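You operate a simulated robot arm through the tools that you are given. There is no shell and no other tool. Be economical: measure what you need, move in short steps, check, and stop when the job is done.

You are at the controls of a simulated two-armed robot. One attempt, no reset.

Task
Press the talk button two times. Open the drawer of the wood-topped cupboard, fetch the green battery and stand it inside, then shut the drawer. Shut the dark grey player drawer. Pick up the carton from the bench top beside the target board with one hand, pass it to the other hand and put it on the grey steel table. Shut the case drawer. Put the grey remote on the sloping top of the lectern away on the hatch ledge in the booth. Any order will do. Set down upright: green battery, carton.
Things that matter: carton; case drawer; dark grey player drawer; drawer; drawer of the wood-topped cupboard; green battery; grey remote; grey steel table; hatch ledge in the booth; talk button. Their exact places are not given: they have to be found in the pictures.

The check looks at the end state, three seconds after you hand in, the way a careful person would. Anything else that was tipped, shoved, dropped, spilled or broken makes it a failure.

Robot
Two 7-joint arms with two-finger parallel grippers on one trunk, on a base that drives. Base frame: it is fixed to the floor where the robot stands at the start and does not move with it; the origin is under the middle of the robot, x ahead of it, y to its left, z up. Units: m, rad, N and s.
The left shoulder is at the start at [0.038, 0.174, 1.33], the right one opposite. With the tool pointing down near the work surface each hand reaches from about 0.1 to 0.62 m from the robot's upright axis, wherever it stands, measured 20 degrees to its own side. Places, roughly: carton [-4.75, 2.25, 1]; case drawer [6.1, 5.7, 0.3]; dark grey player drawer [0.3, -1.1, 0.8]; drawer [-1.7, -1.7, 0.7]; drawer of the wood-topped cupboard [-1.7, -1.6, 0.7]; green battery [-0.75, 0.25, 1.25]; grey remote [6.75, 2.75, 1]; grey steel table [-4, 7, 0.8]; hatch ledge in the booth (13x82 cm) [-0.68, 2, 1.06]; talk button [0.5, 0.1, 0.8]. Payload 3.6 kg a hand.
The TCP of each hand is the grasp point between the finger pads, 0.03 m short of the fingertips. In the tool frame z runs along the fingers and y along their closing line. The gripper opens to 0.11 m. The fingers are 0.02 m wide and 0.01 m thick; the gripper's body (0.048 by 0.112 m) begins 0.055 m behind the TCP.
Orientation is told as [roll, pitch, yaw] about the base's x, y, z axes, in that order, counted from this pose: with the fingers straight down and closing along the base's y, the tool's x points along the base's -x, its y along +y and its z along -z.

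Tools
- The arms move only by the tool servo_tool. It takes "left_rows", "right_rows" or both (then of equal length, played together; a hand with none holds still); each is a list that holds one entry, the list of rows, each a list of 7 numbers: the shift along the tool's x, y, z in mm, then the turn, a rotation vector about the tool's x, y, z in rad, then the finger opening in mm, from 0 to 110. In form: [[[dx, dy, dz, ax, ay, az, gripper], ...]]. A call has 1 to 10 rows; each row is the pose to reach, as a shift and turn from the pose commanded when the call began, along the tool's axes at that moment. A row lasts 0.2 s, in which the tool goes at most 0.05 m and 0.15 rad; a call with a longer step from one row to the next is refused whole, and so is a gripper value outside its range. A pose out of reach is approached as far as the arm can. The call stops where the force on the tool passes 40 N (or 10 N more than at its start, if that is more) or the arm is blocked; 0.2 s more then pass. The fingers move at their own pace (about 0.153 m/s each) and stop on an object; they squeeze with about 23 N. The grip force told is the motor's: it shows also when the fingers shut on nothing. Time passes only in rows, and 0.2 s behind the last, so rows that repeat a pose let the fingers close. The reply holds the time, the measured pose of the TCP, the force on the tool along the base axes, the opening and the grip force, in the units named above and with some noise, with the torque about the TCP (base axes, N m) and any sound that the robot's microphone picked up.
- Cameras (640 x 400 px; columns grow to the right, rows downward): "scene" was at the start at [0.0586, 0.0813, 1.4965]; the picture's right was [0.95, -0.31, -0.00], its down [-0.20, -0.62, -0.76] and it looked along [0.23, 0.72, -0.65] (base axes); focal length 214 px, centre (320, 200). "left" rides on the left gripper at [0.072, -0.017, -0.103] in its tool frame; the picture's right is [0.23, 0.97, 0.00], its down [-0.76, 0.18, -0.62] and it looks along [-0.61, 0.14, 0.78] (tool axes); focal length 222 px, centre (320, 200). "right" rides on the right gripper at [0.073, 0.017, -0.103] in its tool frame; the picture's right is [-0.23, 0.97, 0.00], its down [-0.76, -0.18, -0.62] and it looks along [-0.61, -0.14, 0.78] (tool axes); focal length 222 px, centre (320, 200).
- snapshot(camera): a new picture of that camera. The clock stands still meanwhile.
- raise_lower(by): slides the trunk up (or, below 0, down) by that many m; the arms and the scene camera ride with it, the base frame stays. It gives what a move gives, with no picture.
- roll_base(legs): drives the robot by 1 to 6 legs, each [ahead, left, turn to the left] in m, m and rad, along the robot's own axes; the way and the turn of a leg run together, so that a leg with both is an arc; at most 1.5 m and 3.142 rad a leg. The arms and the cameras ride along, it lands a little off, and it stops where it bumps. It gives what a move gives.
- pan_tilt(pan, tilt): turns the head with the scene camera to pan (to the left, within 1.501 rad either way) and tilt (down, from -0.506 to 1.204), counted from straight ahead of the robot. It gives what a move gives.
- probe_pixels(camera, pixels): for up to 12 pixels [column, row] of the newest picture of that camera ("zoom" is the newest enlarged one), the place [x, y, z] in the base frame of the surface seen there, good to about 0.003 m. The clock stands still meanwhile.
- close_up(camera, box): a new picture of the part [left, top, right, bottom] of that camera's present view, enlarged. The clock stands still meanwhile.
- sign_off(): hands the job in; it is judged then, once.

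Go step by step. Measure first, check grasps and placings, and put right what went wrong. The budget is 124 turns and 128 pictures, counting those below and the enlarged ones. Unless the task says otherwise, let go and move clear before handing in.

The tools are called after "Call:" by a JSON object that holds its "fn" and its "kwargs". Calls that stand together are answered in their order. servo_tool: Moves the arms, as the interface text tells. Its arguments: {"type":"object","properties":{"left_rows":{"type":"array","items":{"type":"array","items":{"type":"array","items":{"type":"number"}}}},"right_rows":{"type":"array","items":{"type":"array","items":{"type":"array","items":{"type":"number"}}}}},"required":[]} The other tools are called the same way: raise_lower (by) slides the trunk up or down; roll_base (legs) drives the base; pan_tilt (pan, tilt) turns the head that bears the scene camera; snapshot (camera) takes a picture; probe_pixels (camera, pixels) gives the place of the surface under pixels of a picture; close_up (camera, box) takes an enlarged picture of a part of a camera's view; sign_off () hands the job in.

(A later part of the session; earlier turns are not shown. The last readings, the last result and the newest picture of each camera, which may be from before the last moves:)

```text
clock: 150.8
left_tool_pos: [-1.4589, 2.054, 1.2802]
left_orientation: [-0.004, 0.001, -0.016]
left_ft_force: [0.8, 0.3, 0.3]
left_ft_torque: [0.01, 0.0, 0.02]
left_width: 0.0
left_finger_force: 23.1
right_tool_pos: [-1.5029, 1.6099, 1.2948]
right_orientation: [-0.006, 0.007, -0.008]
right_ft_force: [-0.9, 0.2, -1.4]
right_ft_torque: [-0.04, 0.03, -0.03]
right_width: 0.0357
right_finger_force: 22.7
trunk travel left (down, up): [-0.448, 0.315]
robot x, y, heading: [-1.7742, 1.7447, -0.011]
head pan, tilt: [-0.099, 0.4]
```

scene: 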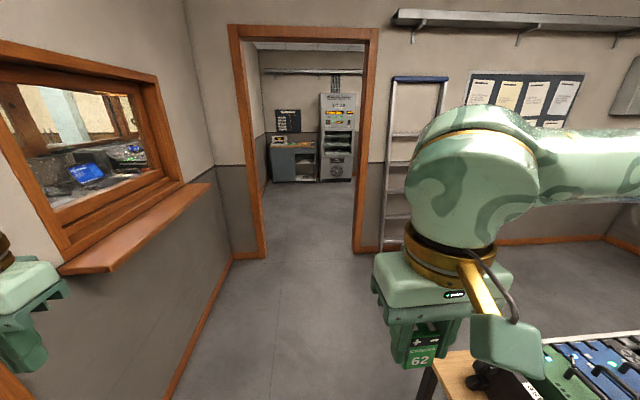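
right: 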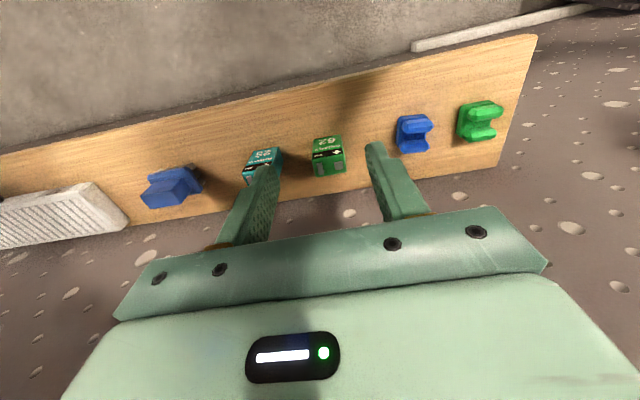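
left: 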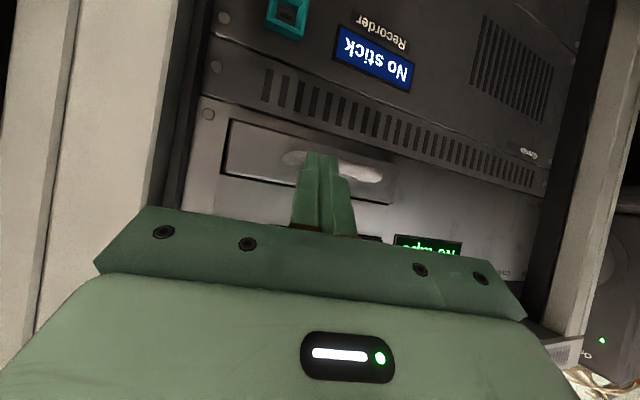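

Well centred at x −1.774. I strafe the rest and turn to face the cupboard.

Call:
{"fn": "roll_base", "kwargs": {"legs": [[0, -1.2, 0.011], [0, -1.0, 0], [0, 0, -1.57]]}}

Call:
{"fn": "pan_tilt", "kwargs": {"pan": 0.0, "tilt": 0.6}}

Call:
{"fn": "snapshot", "kwargs": {"camera": "scene"}}

```text
clock: 165.4
left_tool_pos: [-1.4872, -0.7289, 1.2813]
left_orientation: [-0.003, 0.003, -1.585]
left_ft_force: [-0.2, 1.0, -0.1]
left_ft_torque: [0.01, 0.03, 0.02]
left_width: 0.0001
left_finger_force: 22.8
right_tool_pos: [-1.9299, -0.6852, 1.2939]
right_orientation: [-0.005, 0.005, -1.575]
right_ft_force: [0.4, 0.6, -1.5]
right_ft_torque: [-0.02, 0.02, 0.02]
right_width: 0.0355
right_finger_force: 22.8
trunk travel left (down, up): [-0.448, 0.315]
robot x, y, heading: [-1.7935, -0.4129, -1.578]
head pan, tilt: [-0.099, 0.4]
```

```text
clock: 166.1
left_tool_pos: [-1.4857, -0.7288, 1.2802]
left_orientation: [-0.004, 0.001, -1.586]
left_ft_force: [0.6, 0.1, -0.9]
left_ft_torque: [0.01, 0.0, -0.01]
left_width: 0.0001
left_finger_force: 22.9
right_tool_pos: [-1.9306, -0.6858, 1.295]
right_orientation: [-0.006, 0.007, -1.575]
right_ft_force: [-0.4, 0.4, -1.8]
right_ft_torque: [0.03, 0.0, -0.01]
right_width: 0.0357
right_finger_force: 22.7
trunk travel left (down, up): [-0.448, 0.315]
robot x, y, heading: [-1.7906, -0.4118, -1.581]
head pan, tilt: [0.0, 0.6]
```

```text
85 pictures are left
```

scene: 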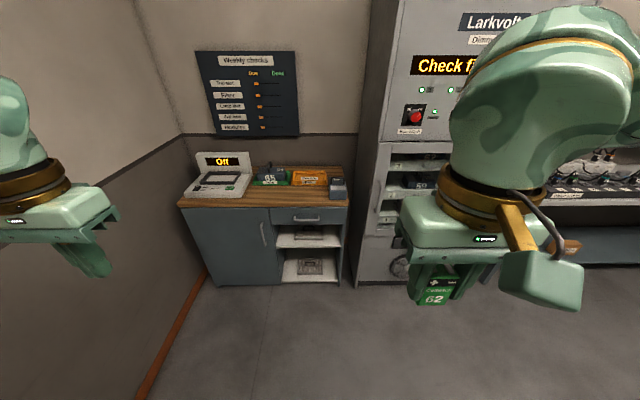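

Call:
{"fn": "close_up", "kwargs": {"camera": "scene", "box": [170, 140, 370, 290]}}

Call:
{"fn": "probe_pixels", "kwargs": {"camera": "scene", "pixels": [[310, 218], [310, 212], [272, 215], [345, 216], [272, 210], [346, 207], [300, 218], [320, 218], [182, 205], [310, 226], [310, 200], [310, 168]]}}

```text
2.67 times, centred on (270, 215) of scene
```

zoom: 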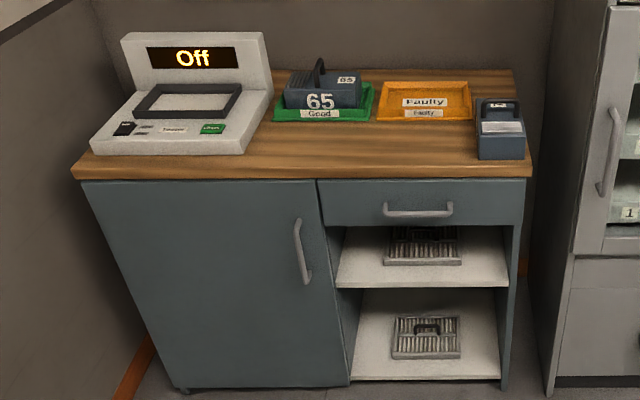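

```text
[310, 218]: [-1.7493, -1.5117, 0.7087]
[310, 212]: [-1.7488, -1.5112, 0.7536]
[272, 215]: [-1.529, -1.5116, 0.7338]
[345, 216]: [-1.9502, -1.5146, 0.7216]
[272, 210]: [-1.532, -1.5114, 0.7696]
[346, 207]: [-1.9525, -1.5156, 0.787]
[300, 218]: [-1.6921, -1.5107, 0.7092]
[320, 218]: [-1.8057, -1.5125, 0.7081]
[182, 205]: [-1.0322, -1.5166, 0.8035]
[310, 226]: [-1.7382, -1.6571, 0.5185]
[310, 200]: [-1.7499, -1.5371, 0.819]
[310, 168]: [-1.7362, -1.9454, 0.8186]
```

The drawer front is at y≈−1.511, z≈0.69–0.78, its bar handle near zoom (418,210). I probe the handle itself.

Call:
{"fn": "probe_pixels", "kwargs": {"camera": "zoom", "pixels": [[388, 206], [388, 212], [418, 209], [418, 212], [418, 214], [448, 206], [448, 212], [400, 213], [436, 213], [418, 187], [418, 222], [385, 172]]}}

```text
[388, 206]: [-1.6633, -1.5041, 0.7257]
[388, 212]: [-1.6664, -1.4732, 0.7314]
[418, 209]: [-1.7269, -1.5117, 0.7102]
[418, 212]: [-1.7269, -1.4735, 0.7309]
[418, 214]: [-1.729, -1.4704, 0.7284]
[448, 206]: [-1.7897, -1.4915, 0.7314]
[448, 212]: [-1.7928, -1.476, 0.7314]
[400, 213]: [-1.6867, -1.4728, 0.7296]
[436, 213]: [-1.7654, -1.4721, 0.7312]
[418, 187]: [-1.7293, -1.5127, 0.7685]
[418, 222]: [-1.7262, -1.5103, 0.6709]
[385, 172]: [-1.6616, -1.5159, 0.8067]
```

Bar handle: y −1.475, z 0.730, x −1.665…−1.79. I turn the left hand to point forward with fingers closing vertically.

Call:
{"fn": "servo_tool", "kwargs": {"left_rows": [[[-13, -16, 0, -0.081, -0.081, 0.081, 40], [-26, -32, 0, -0.162, -0.162, 0.162, 40], [-39, -48, 0, -0.242, -0.242, 0.242, 40], [-52, -64, 0, -0.323, -0.323, 0.323, 40], [-65, -80, 0, -0.404, -0.404, 0.404, 40], [-78, -96, 0, -0.485, -0.485, 0.485, 40], [-91, -112, 0, -0.566, -0.566, 0.566, 40], [-104, -128, 0, -0.646, -0.646, 0.646, 40], [-117, -144, 0, -0.727, -0.727, 0.727, 40], [-130, -160, 0, -0.808, -0.808, 0.808, 40]]]}}

Call:
{"fn": "servo_tool", "kwargs": {"left_rows": [[[0, 0, 0, -0.081, -0.081, 0.081, 40], [0, 0, 0, -0.162, -0.162, 0.162, 40], [0, 0, 0, -0.242, -0.242, 0.242, 40], [0, 0, 0, -0.323, -0.323, 0.323, 40], [0, 0, 0, -0.401, -0.401, 0.401, 40], [0, 0, 0, -0.401, -0.401, 0.401, 40]]]}}

Call:
{"fn": "snapshot", "kwargs": {"camera": "scene"}}

```text
clock: 168.3
left_tool_pos: [-1.6511, -0.8575, 1.281]
left_orientation: [1.085, -0.298, -2.671]
left_ft_force: [0.2, -0.5, 0.2]
left_ft_torque: [0.01, -0.05, 0.0]
left_width: 0.0399
left_finger_force: 0.1
right_tool_pos: [-1.932, -0.6851, 1.2937]
right_orientation: [-0.003, 0.007, -1.572]
right_ft_force: [-0.3, -0.8, -1.2]
right_ft_torque: [0.05, 0.01, 0.01]
right_width: 0.0358
right_finger_force: 22.9
trunk travel left (down, up): [-0.448, 0.315]
robot x, y, heading: [-1.7936, -0.4156, -1.58]
head pan, tilt: [0.0, 0.6]
```

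```text
clock: 169.7
left_tool_pos: [-1.6511, -0.8586, 1.2791]
left_orientation: [1.571, -0.004, 3.129]
left_ft_force: [-0.5, -0.8, -0.3]
left_ft_torque: [0.02, -0.01, 0.02]
left_width: 0.0399
left_finger_force: 0.1
left hand out of reach, approached as far as the arm can: row 5, 6
right_tool_pos: [-1.9312, -0.6852, 1.2949]
right_orientation: [-0.006, 0.007, -1.574]
right_ft_force: [-0.1, 0.3, -0.5]
right_ft_torque: [-0.02, 0.01, 0.01]
right_width: 0.0353
right_finger_force: 22.9
trunk travel left (down, up): [-0.448, 0.315]
robot x, y, heading: [-1.7902, -0.4115, -1.583]
head pan, tilt: [0.0, 0.6]
```

```text
83 pictures are left
```

scene: 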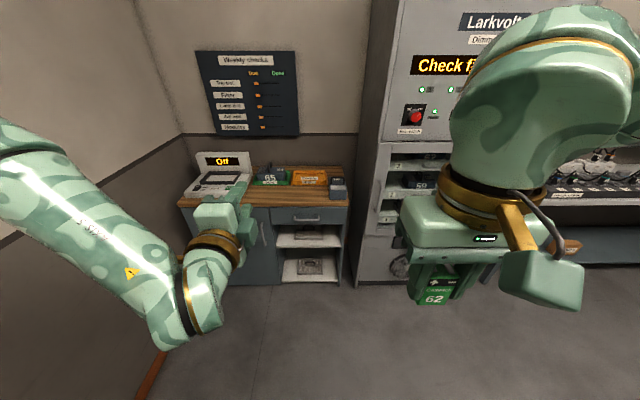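

Orientation is right (fingers toward −y, closing vertically). I lower the trunk, drive closer and align in front of the handle.

Call:
{"fn": "raise_lower", "kwargs": {"by": -0.42}}

Call:
{"fn": "roll_base", "kwargs": {"legs": [[0.4, 0, 0]]}}

Call:
{"fn": "servo_tool", "kwargs": {"left_rows": [[[-15, -26, 20, 0, 0, 0, 50], [-30, -52, 40, 0, 0, 0, 50], [-45, -78, 60, 0, 0, 0, 50], [-60, -104, 80, 0, 0, 0, 50], [-75, -130, 100, 0, 0, 0, 50]]]}}

Call:
{"fn": "snapshot", "kwargs": {"camera": "left"}}

```text
refused: -0.42 is not a number from -0.4 to 0.4
```

```text
clock: 172.2
left_tool_pos: [-1.6533, -1.2524, 1.2786]
left_orientation: [1.57, -0.003, 3.13]
left_ft_force: [-0.7, -0.3, 0.7]
left_ft_torque: [-0.03, -0.02, -0.02]
left_width: 0.04
left_finger_force: 0.0
right_tool_pos: [-1.934, -1.0801, 1.293]
right_orientation: [-0.006, 0.008, -1.572]
right_ft_force: [-0.4, -0.7, 0.1]
right_ft_torque: [0.03, 0.01, -0.08]
right_width: 0.0357
right_finger_force: 23.6
trunk travel left (down, up): [-0.448, 0.315]
robot x, y, heading: [-1.7977, -0.8073, -1.575]
head pan, tilt: [0.0, 0.6]
```

```text
clock: 173.3
left_tool_pos: [-1.7307, -1.3521, 1.148]
left_orientation: [1.572, -0.001, 3.132]
left_ft_force: [-0.4, 0.4, -1.2]
left_ft_torque: [0.0, 0.01, -0.01]
left_width: 0.0501
left_finger_force: 0.2
right_tool_pos: [-1.9332, -1.0788, 1.294]
right_orientation: [-0.006, 0.008, -1.572]
right_ft_force: [-0.6, 0.1, -0.9]
right_ft_torque: [0.01, 0.01, 0.0]
right_width: 0.0353
right_finger_force: 22.9
trunk travel left (down, up): [-0.448, 0.315]
robot x, y, heading: [-1.7986, -0.8053, -1.576]
head pan, tilt: [0.0, 0.6]
```

```text
82 pictures are left
```

left: 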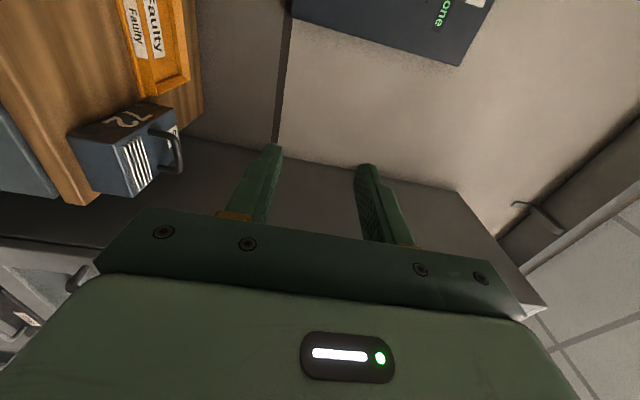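

The trunk move was refused (limit 0.4); I lower it by 0.4 now — the path in front of the drawer is clear.

Call:
{"fn": "raise_lower", "kwargs": {"by": -0.4}}

Call:
{"fn": "snapshot", "kwargs": {"camera": "left"}}

Call:
{"fn": "snapshot", "kwargs": {"camera": "scene"}}

```text
clock: 177.2
left_tool_pos: [-1.7296, -1.3506, 0.7503]
left_orientation: [1.571, -0.003, 3.128]
left_ft_force: [-0.1, -0.2, -0.1]
left_ft_torque: [0.03, -0.01, 0.01]
left_width: 0.05
left_finger_force: 0.1
right_tool_pos: [-1.9341, -1.133, 0.8599]
right_orientation: [-0.005, 0.201, -1.573]
right_ft_force: [-0.1, 0.1, -0.5]
right_ft_torque: [0.05, 0.0, -0.02]
right_width: 0.0355
right_finger_force: 23.8
trunk travel left (down, up): [-0.048, 0.715]
robot x, y, heading: [-1.7973, -0.8078, -1.581]
head pan, tilt: [0.0, 0.6]
```

```text
81 pictures are left
```

left: 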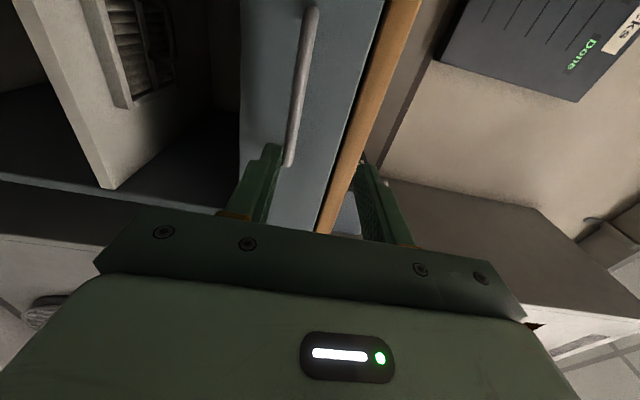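

```text
80 pictures are left
```

scene: 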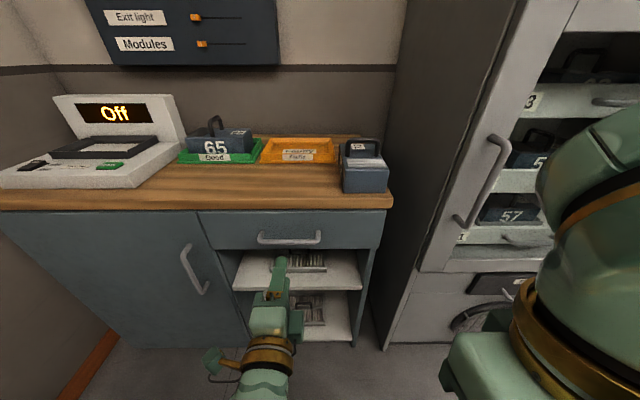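

The fingers straddle slightly high. I lower 20 mm, advance to the bar and close.

Call:
{"fn": "servo_tool", "kwargs": {"left_rows": [[[0, -20, 0, 0, 0, 0, 50], [0, -20, 35, 0, 0, 0, 50], [0, -20, 70, 0, 0, 0, 50], [0, -20, 100, 0, 0, 0, 50], [0, -20, 117, 0, 0, 0, 50], [0, -20, 117, 0, 0, 0, 0], [0, -20, 117, 0, 0, 0, 0], [0, -20, 117, 0, 0, 0, 0]]]}}

Call:
{"fn": "snapshot", "kwargs": {"camera": "left"}}

```text
clock: 179.0
left_tool_pos: [-1.7316, -1.4701, 0.7245]
left_orientation: [1.561, -0.001, 3.13]
left_ft_force: [0.0, 17.0, -33.1]
left_ft_torque: [0.29, -0.11, 0.53]
left_width: 0.0126
left_finger_force: 45.2
right_tool_pos: [-1.9332, -1.1338, 0.8599]
right_orientation: [-0.003, 0.203, -1.571]
right_ft_force: [0.4, -0.1, -0.9]
right_ft_torque: [-0.01, -0.03, -0.02]
right_width: 0.0353
right_finger_force: 23.3
trunk travel left (down, up): [-0.048, 0.715]
robot x, y, heading: [-1.7964, -0.806, -1.577]
head pan, tilt: [0.0, 0.6]
```

```text
79 pictures are left
```

left: 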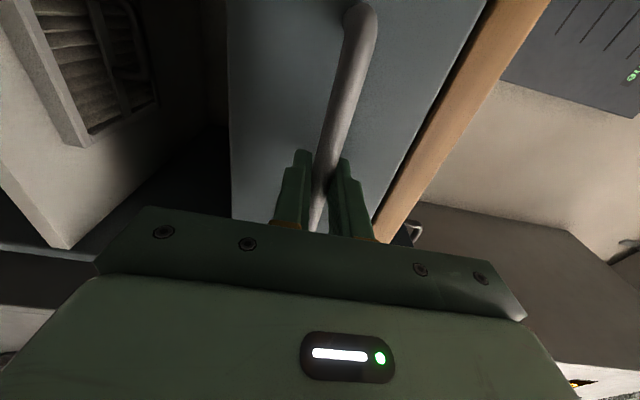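

The bar is gripped (12.6 mm). I relieve the vertical load by 5 mm and pull the drawer out with the arm.

Call:
{"fn": "servo_tool", "kwargs": {"left_rows": [[[0, -5, 0, 0, 0, 0, 0], [0, -5, -15, 0, 0, 0, 0], [0, -5, -35, 0, 0, 0, 0], [0, -5, -60, 0, 0, 0, 0], [0, -5, -85, 0, 0, 0, 0], [0, -5, -110, 0, 0, 0, 0], [0, -5, -135, 0, 0, 0, 0], [0, -5, -160, 0, 0, 0, 0], [0, -5, -185, 0, 0, 0, 0], [0, -5, -210, 0, 0, 0, 0]]]}}

Call:
{"fn": "snapshot", "kwargs": {"camera": "scene"}}

```text
clock: 181.2
left_tool_pos: [-1.7056, -1.2796, 0.725]
left_orientation: [1.607, 0.053, -3.09]
left_ft_force: [-33.7, 0.4, 7.5]
left_ft_torque: [-0.1, 0.91, -0.42]
left_width: 0.014
left_finger_force: 45.0
right_tool_pos: [-1.9355, -1.1315, 0.8605]
right_orientation: [-0.001, 0.2, -1.571]
right_ft_force: [0.5, 0.1, -1.0]
right_ft_torque: [0.02, 0.02, -0.02]
right_width: 0.0356
right_finger_force: 23.3
trunk travel left (down, up): [-0.048, 0.715]
robot x, y, heading: [-1.7982, -0.8085, -1.581]
head pan, tilt: [0.0, 0.6]
```

```text
78 pictures are left
```

scene: 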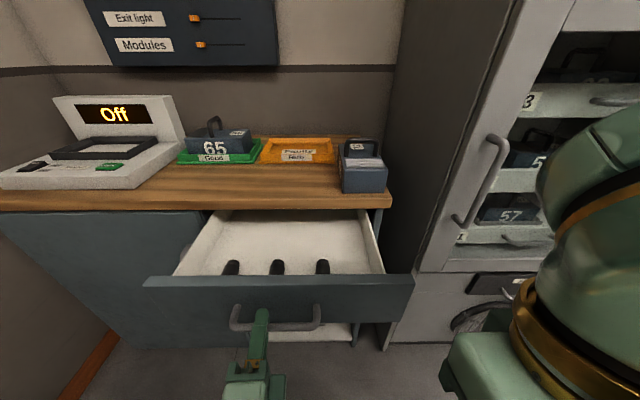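

The drawer is open about 0.19 m; interior floor is free behind three dark cylinders. I probe the inside and release the handle.

Call:
{"fn": "servo_tool", "kwargs": {"left_rows": [[[0, 0, 0, 0, 0, 0, 50], [0, 0, 0, 0, 0, 0, 50], [0, 0, -40, 0, 0, 0, 50], [20, -30, -80, 0, 0, 0, 50], [50, -60, -100, 0, 0, 0, 50]]]}}

Call:
{"fn": "snapshot", "kwargs": {"camera": "scene"}}

Call:
{"fn": "probe_pixels", "kwargs": {"camera": "scene", "pixels": [[300, 250], [340, 250], [230, 240], [278, 262], [232, 262], [322, 262], [278, 275], [280, 285], [150, 285], [410, 280], [365, 240], [300, 215]]}}

```text
refused: row 4 steps farther than a row can; nothing moved
```

```text
77 pictures are left
```

scene: 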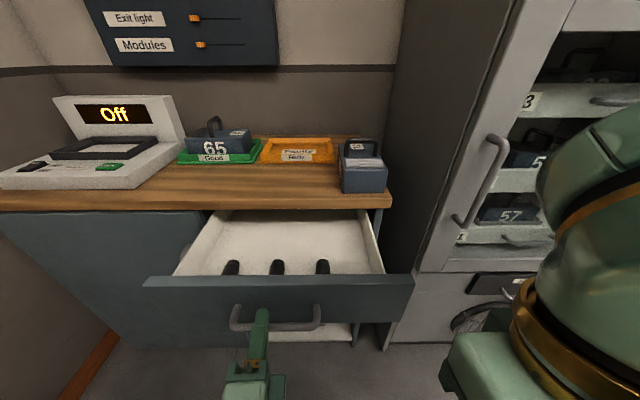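

```text
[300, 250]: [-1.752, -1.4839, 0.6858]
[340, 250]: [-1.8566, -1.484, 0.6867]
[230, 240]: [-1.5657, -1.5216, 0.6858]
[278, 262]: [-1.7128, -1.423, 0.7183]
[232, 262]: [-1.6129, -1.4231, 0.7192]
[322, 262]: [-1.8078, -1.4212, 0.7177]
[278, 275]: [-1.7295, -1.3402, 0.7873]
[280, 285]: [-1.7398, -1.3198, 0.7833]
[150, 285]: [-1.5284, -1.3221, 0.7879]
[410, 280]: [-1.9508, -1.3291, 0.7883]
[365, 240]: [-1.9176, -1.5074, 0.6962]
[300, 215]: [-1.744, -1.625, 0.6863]
```

I need more room, so I pull the drawer a further 0.1 m while easing the sideways load.

Call:
{"fn": "servo_tool", "kwargs": {"left_rows": [[[-8, 0, 0, 0, 0, 0, 0], [-15, 0, -15, 0, 0, 0, 0], [-20, 0, -35, 0, 0, 0, 0], [-20, 0, -55, 0, 0, 0, 0], [-20, 0, -75, 0, 0, 0, 0], [-20, 0, -95, 0, 0, 0, 0]]]}}

Call:
{"fn": "snapshot", "kwargs": {"camera": "scene"}}

Call:
{"fn": "probe_pixels", "kwargs": {"camera": "scene", "pixels": [[280, 300], [150, 300], [300, 250], [278, 285], [300, 230], [365, 250]]}}

```text
clock: 181.5
left_tool_pos: [-1.6995, -1.2789, 0.725]
left_orientation: [1.614, 0.058, -3.079]
left_ft_force: [-9.6, 0.2, 24.2]
left_ft_torque: [-0.25, 0.84, -1.46]
left_width: 0.0134
left_finger_force: 44.6
right_tool_pos: [-1.9354, -1.1318, 0.8618]
right_orientation: [-0.001, 0.199, -1.573]
right_ft_force: [-0.5, -0.8, 0.3]
right_ft_torque: [0.02, -0.03, 0.0]
right_width: 0.0354
right_finger_force: 23.1
trunk travel left (down, up): [-0.048, 0.715]
robot x, y, heading: [-1.7952, -0.8099, -1.581]
head pan, tilt: [0.0, 0.6]
stopped in row 1 (left hand): the force on the tool passed its limit at 57 N (the readings are from after the stop); the commanded pose is now the measured one
```

```text
76 pictures are left
```

scene: 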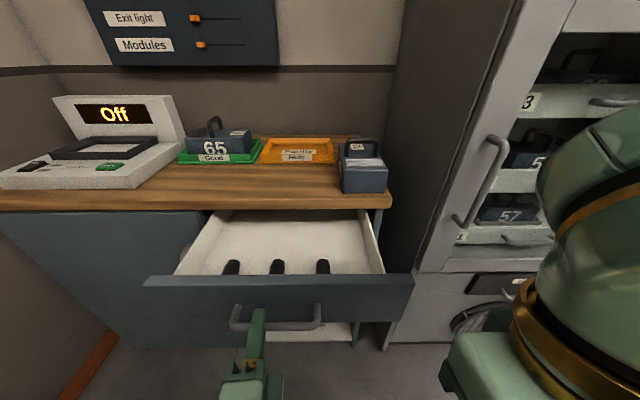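

```text
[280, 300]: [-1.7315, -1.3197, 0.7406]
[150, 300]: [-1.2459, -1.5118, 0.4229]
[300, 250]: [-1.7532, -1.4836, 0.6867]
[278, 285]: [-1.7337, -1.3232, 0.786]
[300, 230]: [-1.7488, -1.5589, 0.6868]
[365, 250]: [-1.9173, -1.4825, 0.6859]
```

Arm pulling builds side load; I pull the rest by backing the base 0.1 m instead.

Call:
{"fn": "roll_base", "kwargs": {"legs": [[-0.1, 0, 0]]}}

Call:
{"fn": "snapshot", "kwargs": {"camera": "scene"}}

Call:
{"fn": "probe_pixels", "kwargs": {"camera": "scene", "pixels": [[278, 285], [278, 275], [278, 265], [300, 250], [240, 250], [278, 255], [322, 255]]}}

```text
clock: 182.3
left_tool_pos: [-1.7002, -1.2747, 0.7238]
left_orientation: [1.614, 0.053, -3.082]
left_ft_force: [-2.7, 0.5, 0.0]
left_ft_torque: [0.04, 0.99, 0.58]
left_width: 0.0136
left_finger_force: 44.4
right_tool_pos: [-1.9354, -1.1262, 0.8603]
right_orientation: [-0.003, 0.202, -1.575]
right_ft_force: [-0.1, 0.5, -2.0]
right_ft_torque: [0.03, 0.01, -0.01]
right_width: 0.0358
right_finger_force: 22.9
trunk travel left (down, up): [-0.048, 0.715]
robot x, y, heading: [-1.7965, -0.8018, -1.579]
head pan, tilt: [0.0, 0.6]
stopped in leg 1: the force on the tool passed its limit at 42 N (the readings are from after the stop); the commanded pose is now the measured one
```

```text
75 pictures are left
```

scene: 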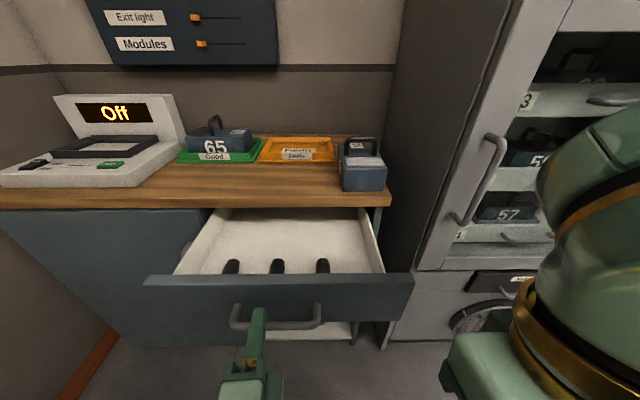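

```text
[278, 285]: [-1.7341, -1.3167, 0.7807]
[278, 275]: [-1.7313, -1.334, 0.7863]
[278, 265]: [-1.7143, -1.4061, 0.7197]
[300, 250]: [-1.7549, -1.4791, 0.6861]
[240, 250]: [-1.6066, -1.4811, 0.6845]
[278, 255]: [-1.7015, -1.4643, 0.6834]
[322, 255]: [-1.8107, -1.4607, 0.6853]
```

The drawer is at its stop (front at y≈−1.32). I release the handle and move the left hand back and aside so I can bring the base closer for the right arm.

Call:
{"fn": "servo_tool", "kwargs": {"left_rows": [[[0, 0, 0, 0, 0, 0, 50], [0, 0, 0, 0, 0, 0, 50], [0, 0, -45, 0, 0, 0, 50], [20, 0, -85, 0, 0, 0, 50], [50, 0, -120, 0, 0, 0, 50], [95, 0, -140, 0, 0, 0, 50], [143, 0, -150, 0, 0, 0, 50], [192, 0, -150, 0, 0, 0, 50], [240, 0, -150, 0, 0, 0, 50]]], "right_rows": [[[0, 0, 0, 0, 0, 0, 0], [0, 0, 0, 0, 0, 0, 0], [0, 0, 0, 0, 0, 0, 0], [0, 0, -20, 0, -0.05, 0, 0], [0, 0, -40, 0, -0.1, 0, 0], [0, 0, -60, 0, -0.15, 0, 0], [0, 0, -80, 0, -0.2, 0, 0], [0, 0, -100, 0, -0.2, 0, 0], [0, 0, -120, 0, -0.2, 0, 0]]]}}

Call:
{"fn": "snapshot", "kwargs": {"camera": "scene"}}

```text
clock: 183.3
left_tool_pos: [-1.6338, -1.2168, 0.7179]
left_orientation: [1.672, 0.168, -2.943]
left_ft_force: [-0.2, -0.6, 0.2]
left_ft_torque: [0.02, -0.02, 0.04]
left_width: 0.0501
left_finger_force: 0.1
right_tool_pos: [-1.9334, -1.1289, 0.8779]
right_orientation: [-0.003, 0.159, -1.575]
right_ft_force: [-0.6, -0.9, -1.0]
right_ft_torque: [0.04, -0.03, 0.01]
right_width: 0.0357
right_finger_force: 22.9
trunk travel left (down, up): [-0.048, 0.715]
robot x, y, heading: [-1.7943, -0.7977, -1.576]
head pan, tilt: [0.0, 0.6]
stopped in row 5 (left hand): the arm was blocked; the commanded pose is now the measured one
```

```text
74 pictures are left
```

scene: 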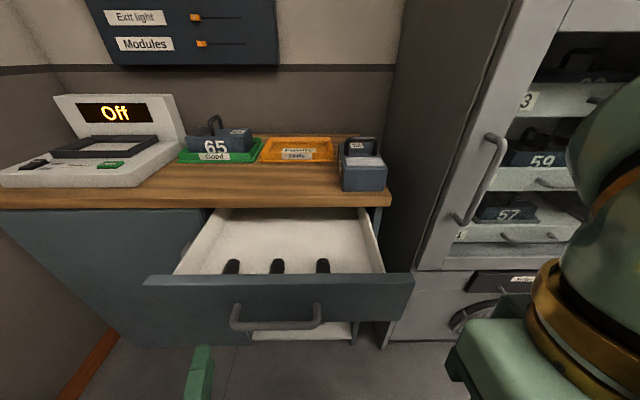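

The handle is free; the left arm got blocked against something close to the body, so I lift it up and forward-left instead.

Call:
{"fn": "servo_tool", "kwargs": {"left_rows": [[[10, 40, 0, 0, 0, 0, 50], [20, 80, 0, 0, 0, 0, 50], [30, 120, 0, 0, 0, 0, 50], [40, 160, 0, 0, 0, 0, 50], [50, 200, 0, 0, 0, 0, 50], [60, 240, 0, 0, 0, 0, 50], [90, 270, 0, 0, 0, 0, 50], [130, 280, 0, 0, 0, 0, 50]]], "right_rows": [[[0, 0, -20, 0, -0.05, 0, 0], [0, 0, -40, 0, -0.1, 0, 0], [0, 0, -60, 0, -0.16, 0, 0], [0, 0, -80, 0, -0.16, 0, 0], [0, 0, -100, 0, -0.16, 0, 0], [0, 0, -100, 0, -0.16, 0, 0], [0, 0, -100, 0, -0.16, 0, 0], [0, 0, -100, 0, -0.16, 0, 0]]]}}

```text
clock: 184.1
left_tool_pos: [-1.6069, -1.2361, 0.7454]
left_orientation: [1.72, 0.342, -2.783]
left_ft_force: [0.1, -0.7, 0.5]
left_ft_torque: [-0.02, -0.01, 0.02]
left_width: 0.0502
left_finger_force: 0.0
left hand out of reach, approached as far as the arm can: row 1, 2, 3
right_tool_pos: [-1.933, -1.1371, 0.93]
right_orientation: [-0.003, 0.023, -1.574]
right_ft_force: [-0.5, -0.3, -0.4]
right_ft_torque: [0.01, 0.02, 0.02]
right_width: 0.0357
right_finger_force: 23.5
trunk travel left (down, up): [-0.048, 0.715]
robot x, y, heading: [-1.793, -0.8001, -1.578]
head pan, tilt: [0.0, 0.6]
stopped in row 3 (left hand): the arm was blocked; the commanded pose is now the measured one
```

Still blocked; I look at the left arm's elbow area.

Call:
{"fn": "pan_tilt", "kwargs": {"pan": 1.0, "tilt": 1.0}}

Call:
{"fn": "snapshot", "kwargs": {"camera": "scene"}}

```text
clock: 185.3
left_tool_pos: [-1.6065, -1.2352, 0.7441]
left_orientation: [1.72, 0.34, -2.784]
left_ft_force: [-0.4, -0.9, -0.3]
left_ft_torque: [-0.03, 0.01, 0.02]
left_width: 0.0503
left_finger_force: 0.2
right_tool_pos: [-1.9331, -1.1365, 0.9297]
right_orientation: [-0.005, 0.024, -1.575]
right_ft_force: [-0.2, 0.7, -1.0]
right_ft_torque: [0.02, -0.01, 0.04]
right_width: 0.0357
right_finger_force: 22.8
trunk travel left (down, up): [-0.048, 0.715]
robot x, y, heading: [-1.7947, -0.799, -1.58]
head pan, tilt: [1.0, 1.0]
```

```text
73 pictures are left
```

scene: 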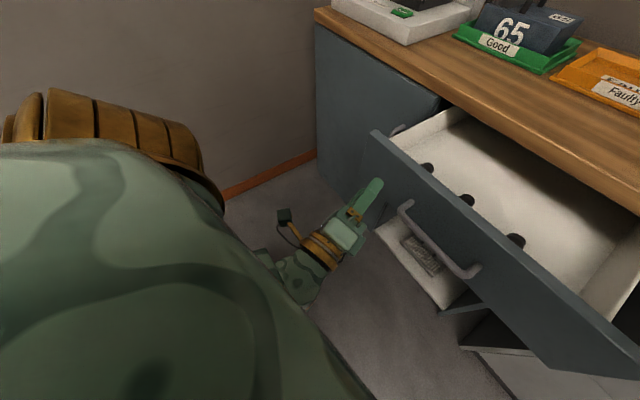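

The elbow is folded under the shoulder. I raise the trunk 0.2 m, then ease the left hand outward.

Call:
{"fn": "raise_lower", "kwargs": {"by": 0.2}}

Call:
{"fn": "servo_tool", "kwargs": {"left_rows": [[[10, 0, 10, 0, 0, 0, 0], [25, 0, 25, 0, 0, 0, 0], [45, 0, 40, 0, 0, 0, 0], [70, 0, 50, 0, 0, 0, 0], [100, 0, 60, 0, 0, 0, 0], [130, 0, 60, 0, 0, 0, 0]]]}}

Call:
{"fn": "snapshot", "kwargs": {"camera": "scene"}}

```text
clock: 187.5
left_tool_pos: [-1.6054, -1.2325, 0.9378]
left_orientation: [1.719, 0.387, -2.806]
left_ft_force: [0.2, 0.6, 0.2]
left_ft_torque: [-0.03, -0.03, 0.02]
left_width: 0.0503
left_finger_force: 0.1
right_tool_pos: [-1.9324, -1.1369, 1.1289]
right_orientation: [-0.002, 0.022, -1.574]
right_ft_force: [0.8, 0.3, -0.6]
right_ft_torque: [0.0, -0.02, 0.0]
right_width: 0.0353
right_finger_force: 22.4
trunk travel left (down, up): [-0.248, 0.515]
robot x, y, heading: [-1.7982, -0.8027, -1.58]
head pan, tilt: [1.0, 1.0]
```

```text
clock: 188.9
left_tool_pos: [-1.4727, -1.2504, 0.9954]
left_orientation: [1.724, 0.34, -2.783]
left_ft_force: [-0.3, 0.0, -0.3]
left_ft_torque: [0.02, 0.0, -0.02]
left_width: 0.0003
left_finger_force: 22.9
left hand out of reach, approached as far as the arm can: row 6
right_tool_pos: [-1.932, -1.1366, 1.1293]
right_orientation: [-0.002, 0.023, -1.575]
right_ft_force: [0.4, 0.0, 0.0]
right_ft_torque: [-0.03, 0.01, -0.02]
right_width: 0.0355
right_finger_force: 22.7
trunk travel left (down, up): [-0.248, 0.515]
robot x, y, heading: [-1.7971, -0.8002, -1.577]
head pan, tilt: [1.0, 1.0]
```

```text
72 pictures are left
```

scene: 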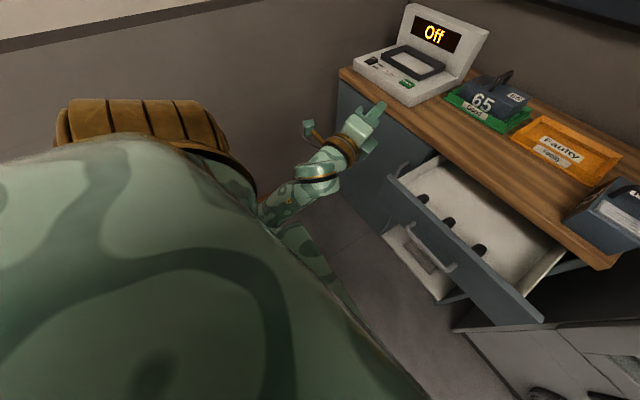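

The left hand is clear. I drive 0.15 m closer and bring the right hand with the battery above the free drawer floor.

Call:
{"fn": "roll_base", "kwargs": {"legs": [[0.15, 0, 0]]}}

Call:
{"fn": "pan_tilt", "kwargs": {"pan": 0.0, "tilt": 0.9}}

Call:
{"fn": "servo_tool", "kwargs": {"right_rows": [[[-20, 20, 0, 0, -0.023, 0, 0], [-45, 45, 0, 0, -0.023, 0, 0], [-75, 75, 0, 0, -0.023, 0, 0], [-105, 105, 20, 0, -0.023, 0, 0], [-135, 135, 50, 0, -0.023, 0, 0], [-160, 160, 85, 0, -0.023, 0, 0], [-176, 172, 125, 0, -0.023, 0, 0], [-176, 172, 170, 0, -0.023, 0, 0], [-176, 172, 200, 0, -0.023, 0, 0]]]}}

Call:
{"fn": "snapshot", "kwargs": {"camera": "scene"}}

Call:
{"fn": "snapshot", "kwargs": {"camera": "right"}}

```text
clock: 190.3
left_tool_pos: [-1.4732, -1.4033, 0.9945]
left_orientation: [1.719, 0.34, -2.781]
left_ft_force: [0.4, -0.7, 0.5]
left_ft_torque: [-0.01, -0.01, -0.01]
left_width: 0.0
left_finger_force: 22.7
right_tool_pos: [-1.9333, -1.2881, 1.1295]
right_orientation: [-0.003, 0.023, -1.573]
right_ft_force: [0.4, -0.6, -0.2]
right_ft_torque: [0.03, -0.05, 0.0]
right_width: 0.0353
right_finger_force: 23.0
trunk travel left (down, up): [-0.248, 0.515]
robot x, y, heading: [-1.7973, -0.9514, -1.581]
head pan, tilt: [1.0, 1.0]
```

```text
clock: 191.5
left_tool_pos: [-1.4739, -1.4008, 0.9932]
left_orientation: [1.719, 0.342, -2.781]
left_ft_force: [-0.3, 0.1, 0.5]
left_ft_torque: [-0.01, -0.04, 0.02]
left_width: 0.0
left_finger_force: 23.1
right_tool_pos: [-1.9341, -1.2873, 1.1308]
right_orientation: [-0.003, 0.022, -1.573]
right_ft_force: [0.0, -0.3, 0.1]
right_ft_torque: [-0.03, 0.02, -0.02]
right_width: 0.0355
right_finger_force: 22.8
trunk travel left (down, up): [-0.248, 0.515]
robot x, y, heading: [-1.8009, -0.9509, -1.579]
head pan, tilt: [0.0, 0.901]
```

```text
refused: row 5 steps farther than a row can; nothing moved
```

```text
71 pictures are left
```

scene: 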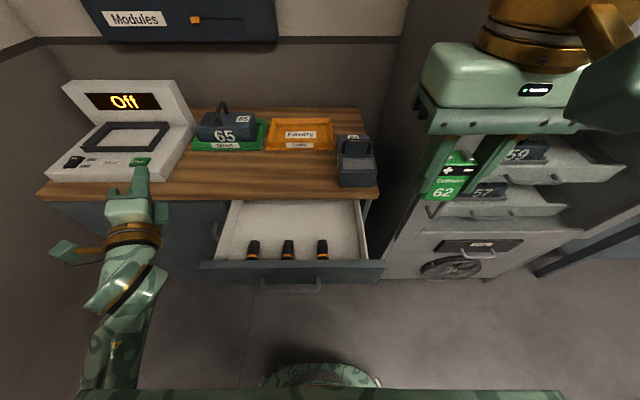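

```text
70 pictures are left
```

right: 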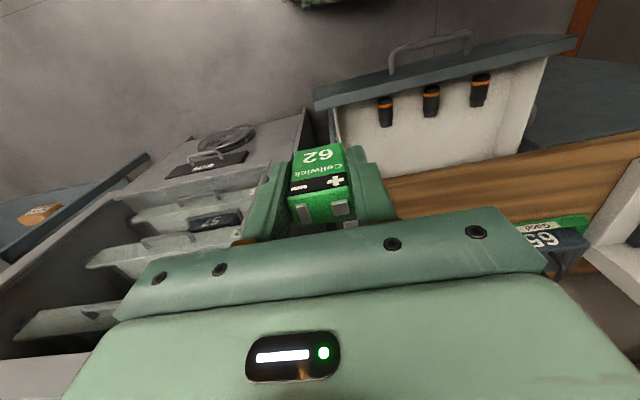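

The drawer floor behind the three cells is free. I resend the move with smaller steps.

Call:
{"fn": "servo_tool", "kwargs": {"right_rows": [[[-25, 25, 0, 0, -0.023, 0, 0], [-55, 55, 0, 0, -0.023, 0, 0], [-85, 85, 0, 0, -0.023, 0, 0], [-115, 115, 10, 0, -0.023, 0, 0], [-145, 145, 25, 0, -0.023, 0, 0], [-176, 172, 45, 0, -0.023, 0, 0], [-178, 172, 90, 0, -0.023, 0, 0], [-178, 172, 135, 0, -0.023, 0, 0], [-178, 172, 180, 0, -0.023, 0, 0], [-178, 172, 220, 0, -0.023, 0, 0]]]}}

Call:
{"fn": "snapshot", "kwargs": {"camera": "right"}}

Call:
{"fn": "snapshot", "kwargs": {"camera": "scene"}}

```text
clock: 193.7
left_tool_pos: [-1.474, -1.4012, 0.9951]
left_orientation: [1.72, 0.34, -2.784]
left_ft_force: [0.4, -0.1, -1.2]
left_ft_torque: [0.01, -0.03, 0.0]
left_width: 0.0
left_finger_force: 22.6
right_tool_pos: [-1.7646, -1.4627, 0.9024]
right_orientation: [-0.005, 0.0, -1.572]
right_ft_force: [-0.4, 0.1, -1.2]
right_ft_torque: [0.0, 0.03, -0.01]
right_width: 0.0353
right_finger_force: 22.8
trunk travel left (down, up): [-0.248, 0.515]
robot x, y, heading: [-1.7993, -0.9523, -1.579]
head pan, tilt: [0.0, 0.901]
```

```text
69 pictures are left
```

right: 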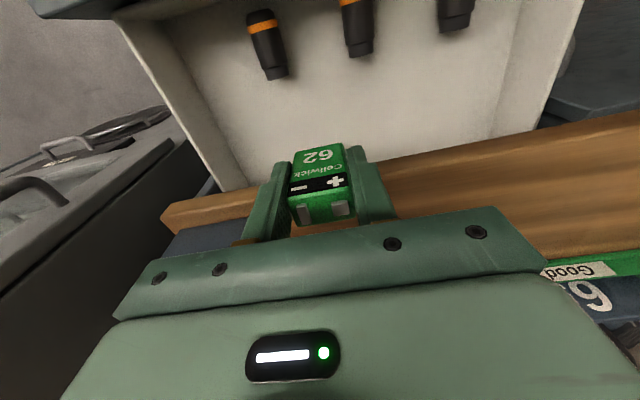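

```text
68 pictures are left
```

scene: 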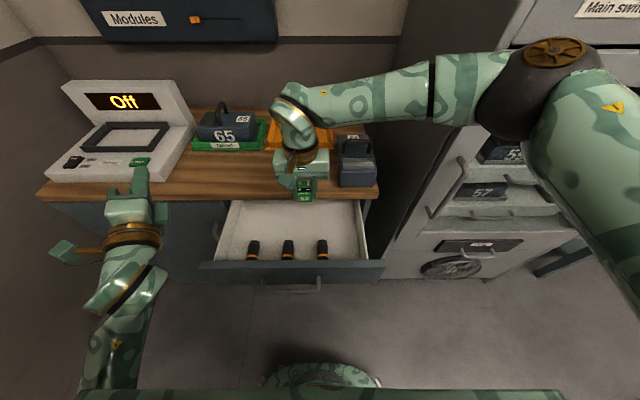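

I check the counter's front edge, the cells' back ends and the drawer floor in the right view before lowering.

Call:
{"fn": "probe_pixels", "kwargs": {"camera": "right", "pixels": [[230, 200], [235, 193], [440, 150], [272, 76], [358, 55], [262, 165], [300, 120], [265, 14], [270, 45]]}}

```text
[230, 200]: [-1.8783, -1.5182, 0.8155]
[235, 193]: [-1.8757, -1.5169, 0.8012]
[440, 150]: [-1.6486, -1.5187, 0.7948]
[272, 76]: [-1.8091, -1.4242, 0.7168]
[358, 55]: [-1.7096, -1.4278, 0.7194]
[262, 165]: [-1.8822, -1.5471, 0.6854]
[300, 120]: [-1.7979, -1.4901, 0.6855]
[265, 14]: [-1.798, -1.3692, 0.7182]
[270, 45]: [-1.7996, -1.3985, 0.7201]
```

Gaps are ~3 cm both ways. I lower to just above the floor, release, and lift.

Call:
{"fn": "servo_tool", "kwargs": {"right_rows": [[[0, 0, 45, 0, 0, 0, 0], [0, 0, 90, 0, 0, 0, 0], [0, 0, 130, 0, 0, 0, 0], [0, 0, 155, 0, 0, 0, 0], [0, 0, 166, 0, 0, 0, 0], [0, 0, 170, 0, 0, 0, 0], [0, 0, 171, 0, 0, 0, 0], [0, 0, 171, 0, 0, 0, 0]]]}}

Call:
{"fn": "close_up", "kwargs": {"camera": "right", "box": [160, 40, 480, 240]}}

```text
clock: 195.5
left_tool_pos: [-1.4735, -1.4007, 0.9949]
left_orientation: [1.721, 0.34, -2.784]
left_ft_force: [0.3, -1.4, 0.4]
left_ft_torque: [0.0, 0.01, 0.02]
left_width: 0.0
left_finger_force: 23.0
right_tool_pos: [-1.7624, -1.4605, 0.7354]
right_orientation: [-0.004, -0.001, -1.574]
right_ft_force: [0.4, 0.4, -0.2]
right_ft_torque: [0.0, -0.02, -0.02]
right_width: 0.0355
right_finger_force: 22.6
trunk travel left (down, up): [-0.248, 0.515]
robot x, y, heading: [-1.7956, -0.9492, -1.579]
head pan, tilt: [0.0, 0.901]
```

```text
2.00 times, centred on (320, 140) of right
```

zoom: 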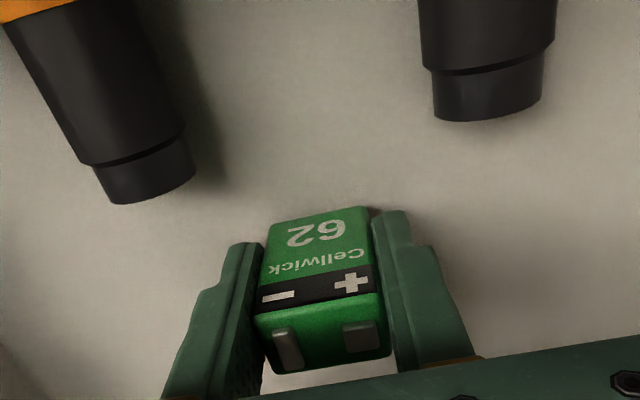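

Bottom is ~4 mm above the floor; I lower the rest, open, and withdraw upward.

Call:
{"fn": "servo_tool", "kwargs": {"right_rows": [[[0, 0, 2, 0, 0, 0, 0], [0, 0, 4, 0, 0, 0, 0], [0, 0, 4, 0, 0, 0, 0], [0, 0, 4, 0, 0, 0, 58], [0, 0, 4, 0, 0, 0, 58], [0, 0, -20, 0, 0, 0, 58], [0, 0, -60, 0, 0, 0, 58], [0, 0, -105, 0, 0, 0, 58], [0, 0, -150, 0, 0, 0, 58]]]}}

Call:
{"fn": "close_up", "kwargs": {"camera": "right", "box": [160, 0, 480, 200]}}

```text
clock: 197.5
left_tool_pos: [-1.4734, -1.4004, 0.995]
left_orientation: [1.722, 0.34, -2.782]
left_ft_force: [-0.4, 0.1, -0.2]
left_ft_torque: [-0.04, -0.01, -0.01]
left_width: 0.0
left_finger_force: 22.6
right_tool_pos: [-1.7628, -1.4612, 0.8847]
right_orientation: [-0.005, -0.002, -1.572]
right_ft_force: [0.0, 0.2, 0.6]
right_ft_torque: [-0.04, -0.05, 0.0]
right_width: 0.0581
right_finger_force: 0.0
trunk travel left (down, up): [-0.248, 0.515]
robot x, y, heading: [-1.7967, -0.9518, -1.583]
head pan, tilt: [0.0, 0.901]
```

```text
2.00 times, centred on (320, 100) of right
```

zoom: 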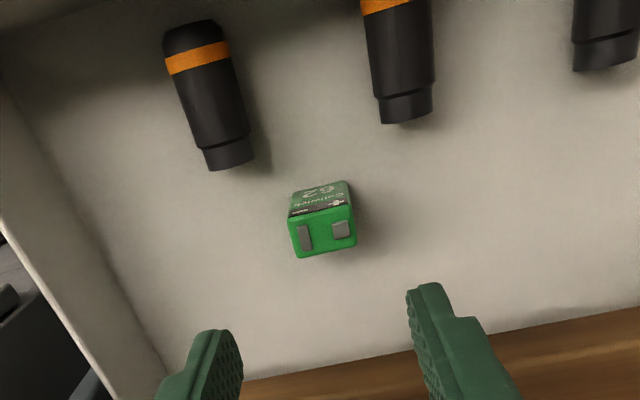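

The battery stands upright in the drawer. I raise the right hand, bring it in front of the drawer panel above the handle bar, fingers closed.

Call:
{"fn": "servo_tool", "kwargs": {"right_rows": [[[0, 0, -50, 0, 0, 0, 30], [0, 0, -100, 0, 0, 0, 0], [45, 8, -105, 0, 0, 0, 0], [90, 16, -105, 0, 0, 0, 0], [135, 24, -105, 0, 0, 0, 0], [180, 33, -105, 0, 0, 0, 0], [200, 33, -65, 0, 0, 0, 0], [200, 33, -20, 0, 0, 0, 0], [200, 33, 25, 0, 0, 0, 0], [200, 33, 70, 0, 0, 0, 0]]]}}

Call:
{"fn": "snapshot", "kwargs": {"camera": "scene"}}

```text
clock: 199.7
left_tool_pos: [-1.472, -1.4006, 0.9949]
left_orientation: [1.721, 0.342, -2.783]
left_ft_force: [0.5, 0.4, 0.5]
left_ft_torque: [0.02, -0.01, 0.0]
left_width: 0.0002
left_finger_force: 22.7
right_tool_pos: [-1.7311, -1.2604, 0.813]
right_orientation: [-0.004, 0.0, -1.573]
right_ft_force: [0.4, -0.2, -0.2]
right_ft_torque: [0.04, -0.02, -0.02]
right_width: 0.0
right_finger_force: 23.1
trunk travel left (down, up): [-0.248, 0.515]
robot x, y, heading: [-1.798, -0.9464, -1.578]
head pan, tilt: [0.0, 0.901]
```

```text
65 pictures are left
```

scene: 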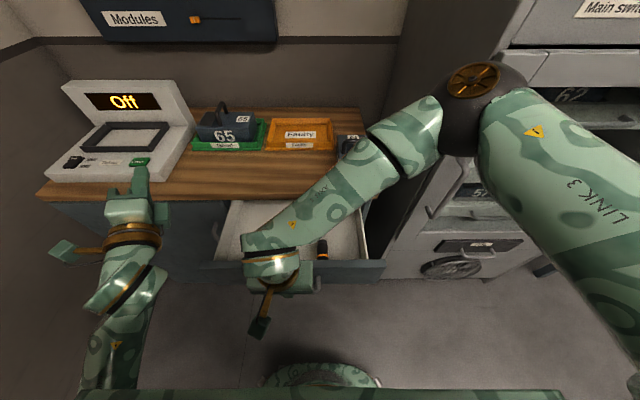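

Positioned at y −1.26 in front of the panel. I lower slightly and push slowly, first half.

Call:
{"fn": "servo_tool", "kwargs": {"right_rows": [[[0, 0, 28, 0, 0, 0, 0], [-20, 0, 28, 0, 0, 0, 0], [-38, 0, 28, 0, 0, 0, 0], [-50, 0, 28, 0, 0, 0, 0], [-62, 0, 28, 0, 0, 0, 0], [-74, 0, 28, 0, 0, 0, 0], [-86, 0, 28, 0, 0, 0, 0], [-98, 0, 28, 0, 0, 0, 0], [-110, 0, 28, 0, 0, 0, 0], [-122, 0, 28, 0, 0, 0, 0]]]}}

Call:
{"fn": "servo_tool", "kwargs": {"right_rows": [[[-12, 0, 0, 0, 0, 0, 0], [-24, 0, 0, 0, 0, 0, 0], [-36, 0, 0, 0, 0, 0, 0], [-48, 0, 0, 0, 0, 0, 0], [-60, 0, 0, 0, 0, 0, 0], [-72, 0, 0, 0, 0, 0, 0], [-84, 0, 0, 0, 0, 0, 0], [-96, 0, 0, 0, 0, 0, 0], [-108, 0, 0, 0, 0, 0, 0], [-116, 0, 0, 0, 0, 0, 0]]]}}

Call:
{"fn": "snapshot", "kwargs": {"camera": "scene"}}

```text
clock: 201.9
left_tool_pos: [-1.4732, -1.4016, 0.9948]
left_orientation: [1.722, 0.34, -2.781]
left_ft_force: [0.7, -0.1, 0.0]
left_ft_torque: [0.01, -0.01, -0.01]
left_width: 0.0
left_finger_force: 22.5
right_tool_pos: [-1.7305, -1.3843, 0.7876]
right_orientation: [-0.005, -0.002, -1.573]
right_ft_force: [0.2, -0.3, -0.7]
right_ft_torque: [0.02, -0.02, -0.01]
right_width: 0.0
right_finger_force: 23.0
trunk travel left (down, up): [-0.248, 0.515]
robot x, y, heading: [-1.7937, -0.9538, -1.583]
head pan, tilt: [0.0, 0.901]
```

```text
clock: 204.1
left_tool_pos: [-1.4732, -1.401, 0.994]
left_orientation: [1.721, 0.339, -2.782]
left_ft_force: [0.4, 0.7, -0.3]
left_ft_torque: [-0.02, 0.01, -0.01]
left_width: 0.0002
left_finger_force: 22.3
right_tool_pos: [-1.729, -1.4993, 0.7867]
right_orientation: [-0.004, -0.004, -1.571]
right_ft_force: [3.3, -2.5, 7.9]
right_ft_torque: [-0.07, -0.07, 0.0]
right_width: 0.0
right_finger_force: 23.2
trunk travel left (down, up): [-0.248, 0.515]
robot x, y, heading: [-1.7968, -0.9528, -1.58]
head pan, tilt: [0.0, 0.901]
```

```text
64 pictures are left
```

scene: 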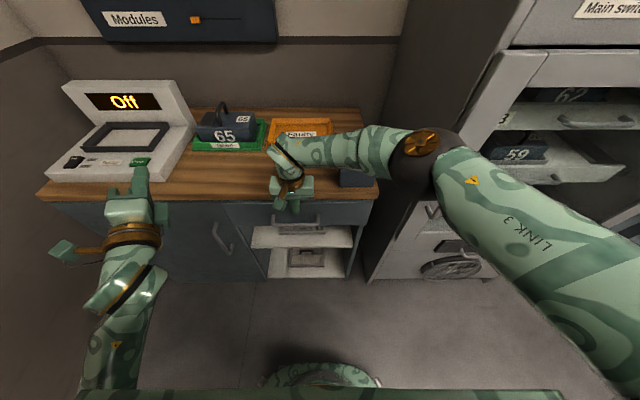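

The drawer looks shut; I check that its front is flush with the cabinet face.

Call:
{"fn": "probe_pixels", "kwargs": {"camera": "scene", "pixels": [[245, 214], [340, 214], [205, 220], [255, 210], [345, 175], [290, 215]]}}

Call:
{"fn": "close_up", "kwargs": {"camera": "scene", "box": [220, 120, 400, 260]}}

```text
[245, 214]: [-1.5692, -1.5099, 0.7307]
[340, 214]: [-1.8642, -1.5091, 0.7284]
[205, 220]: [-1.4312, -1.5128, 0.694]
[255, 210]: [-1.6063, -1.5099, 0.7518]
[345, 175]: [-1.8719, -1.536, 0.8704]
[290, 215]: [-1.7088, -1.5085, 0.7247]
```

```text
2.86 times, centred on (310, 190) of scene
```

zoom: 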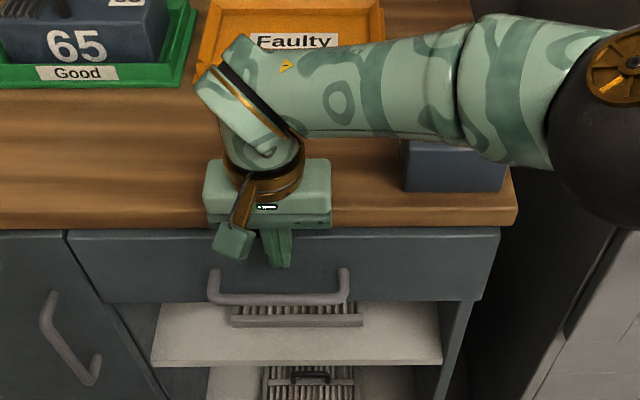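

Within 2 mm of flush; I nudge 4 mm more, then retract both hands and lift for travel.

Call:
{"fn": "servo_tool", "kwargs": {"right_rows": [[[-3, 0, 0, 0, 0, 0, 0], [-5, 0, 0, 0, 0, 0, 0], [-5, 0, 0, 0, 0, 0, 0], [20, 0, 0, 0, 0, 0, 0], [60, 0, -10, 0, 0, 0, 0], [95, 0, -40, 0, 0, 0, 0], [120, -20, -80, 0, 0, 0, 0], [140, -50, -115, 0, 0, 0, 0], [160, -80, -150, 0, 0, 0, 0]]]}}

Call:
{"fn": "roll_base", "kwargs": {"legs": [[-0.35, 0, 0]]}}

Call:
{"fn": "close_up", "kwargs": {"camera": "scene", "box": [160, 80, 440, 260]}}

```text
refused: row 7 steps farther than a row can; nothing moved
```

```text
clock: 206.4
left_tool_pos: [-1.4708, -1.055, 0.9961]
left_orientation: [1.724, 0.34, -2.782]
left_ft_force: [-0.2, 0.0, 0.0]
left_ft_torque: [0.02, 0.0, -0.04]
left_width: 0.0
left_finger_force: 22.9
right_tool_pos: [-1.726, -1.1517, 0.7867]
right_orientation: [-0.004, 0.0, -1.572]
right_ft_force: [0.2, 0.2, -0.2]
right_ft_torque: [-0.03, 0.0, 0.01]
right_width: 0.0
right_finger_force: 23.0
trunk travel left (down, up): [-0.248, 0.515]
robot x, y, heading: [-1.7932, -0.6022, -1.58]
head pan, tilt: [0.0, 0.901]
```

```text
2.22 times, centred on (300, 170) of scene
```

zoom: 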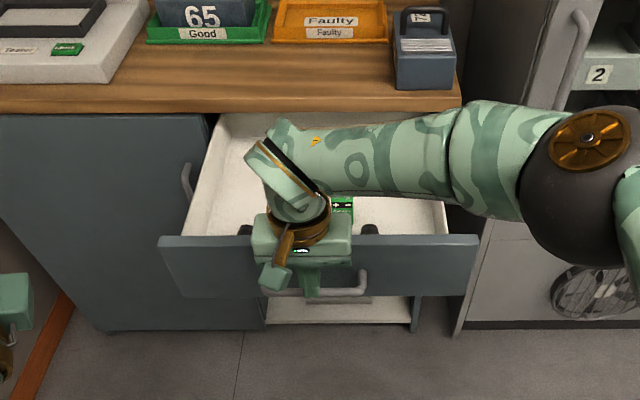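

My lift was refused, and the finger had hooked behind the bar, so backing the base pulled the drawer open again. I check the battery state.

Call:
{"fn": "snapshot", "kwargs": {"camera": "right"}}

Call:
{"fn": "snapshot", "kwargs": {"camera": "scene"}}

```text
61 pictures are left
```

right: 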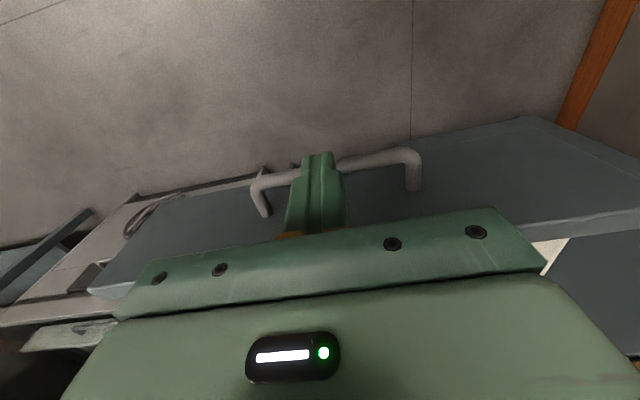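

```text
60 pictures are left
```

scene: 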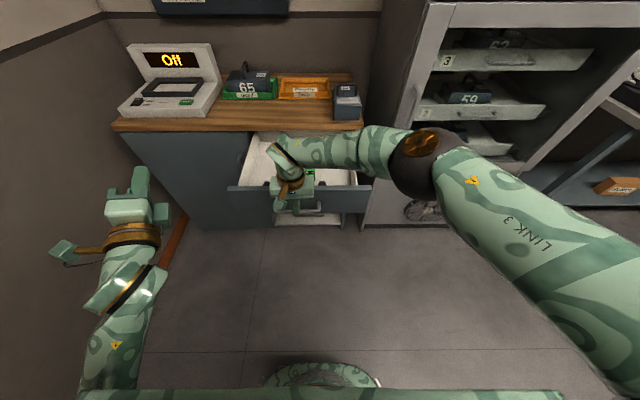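

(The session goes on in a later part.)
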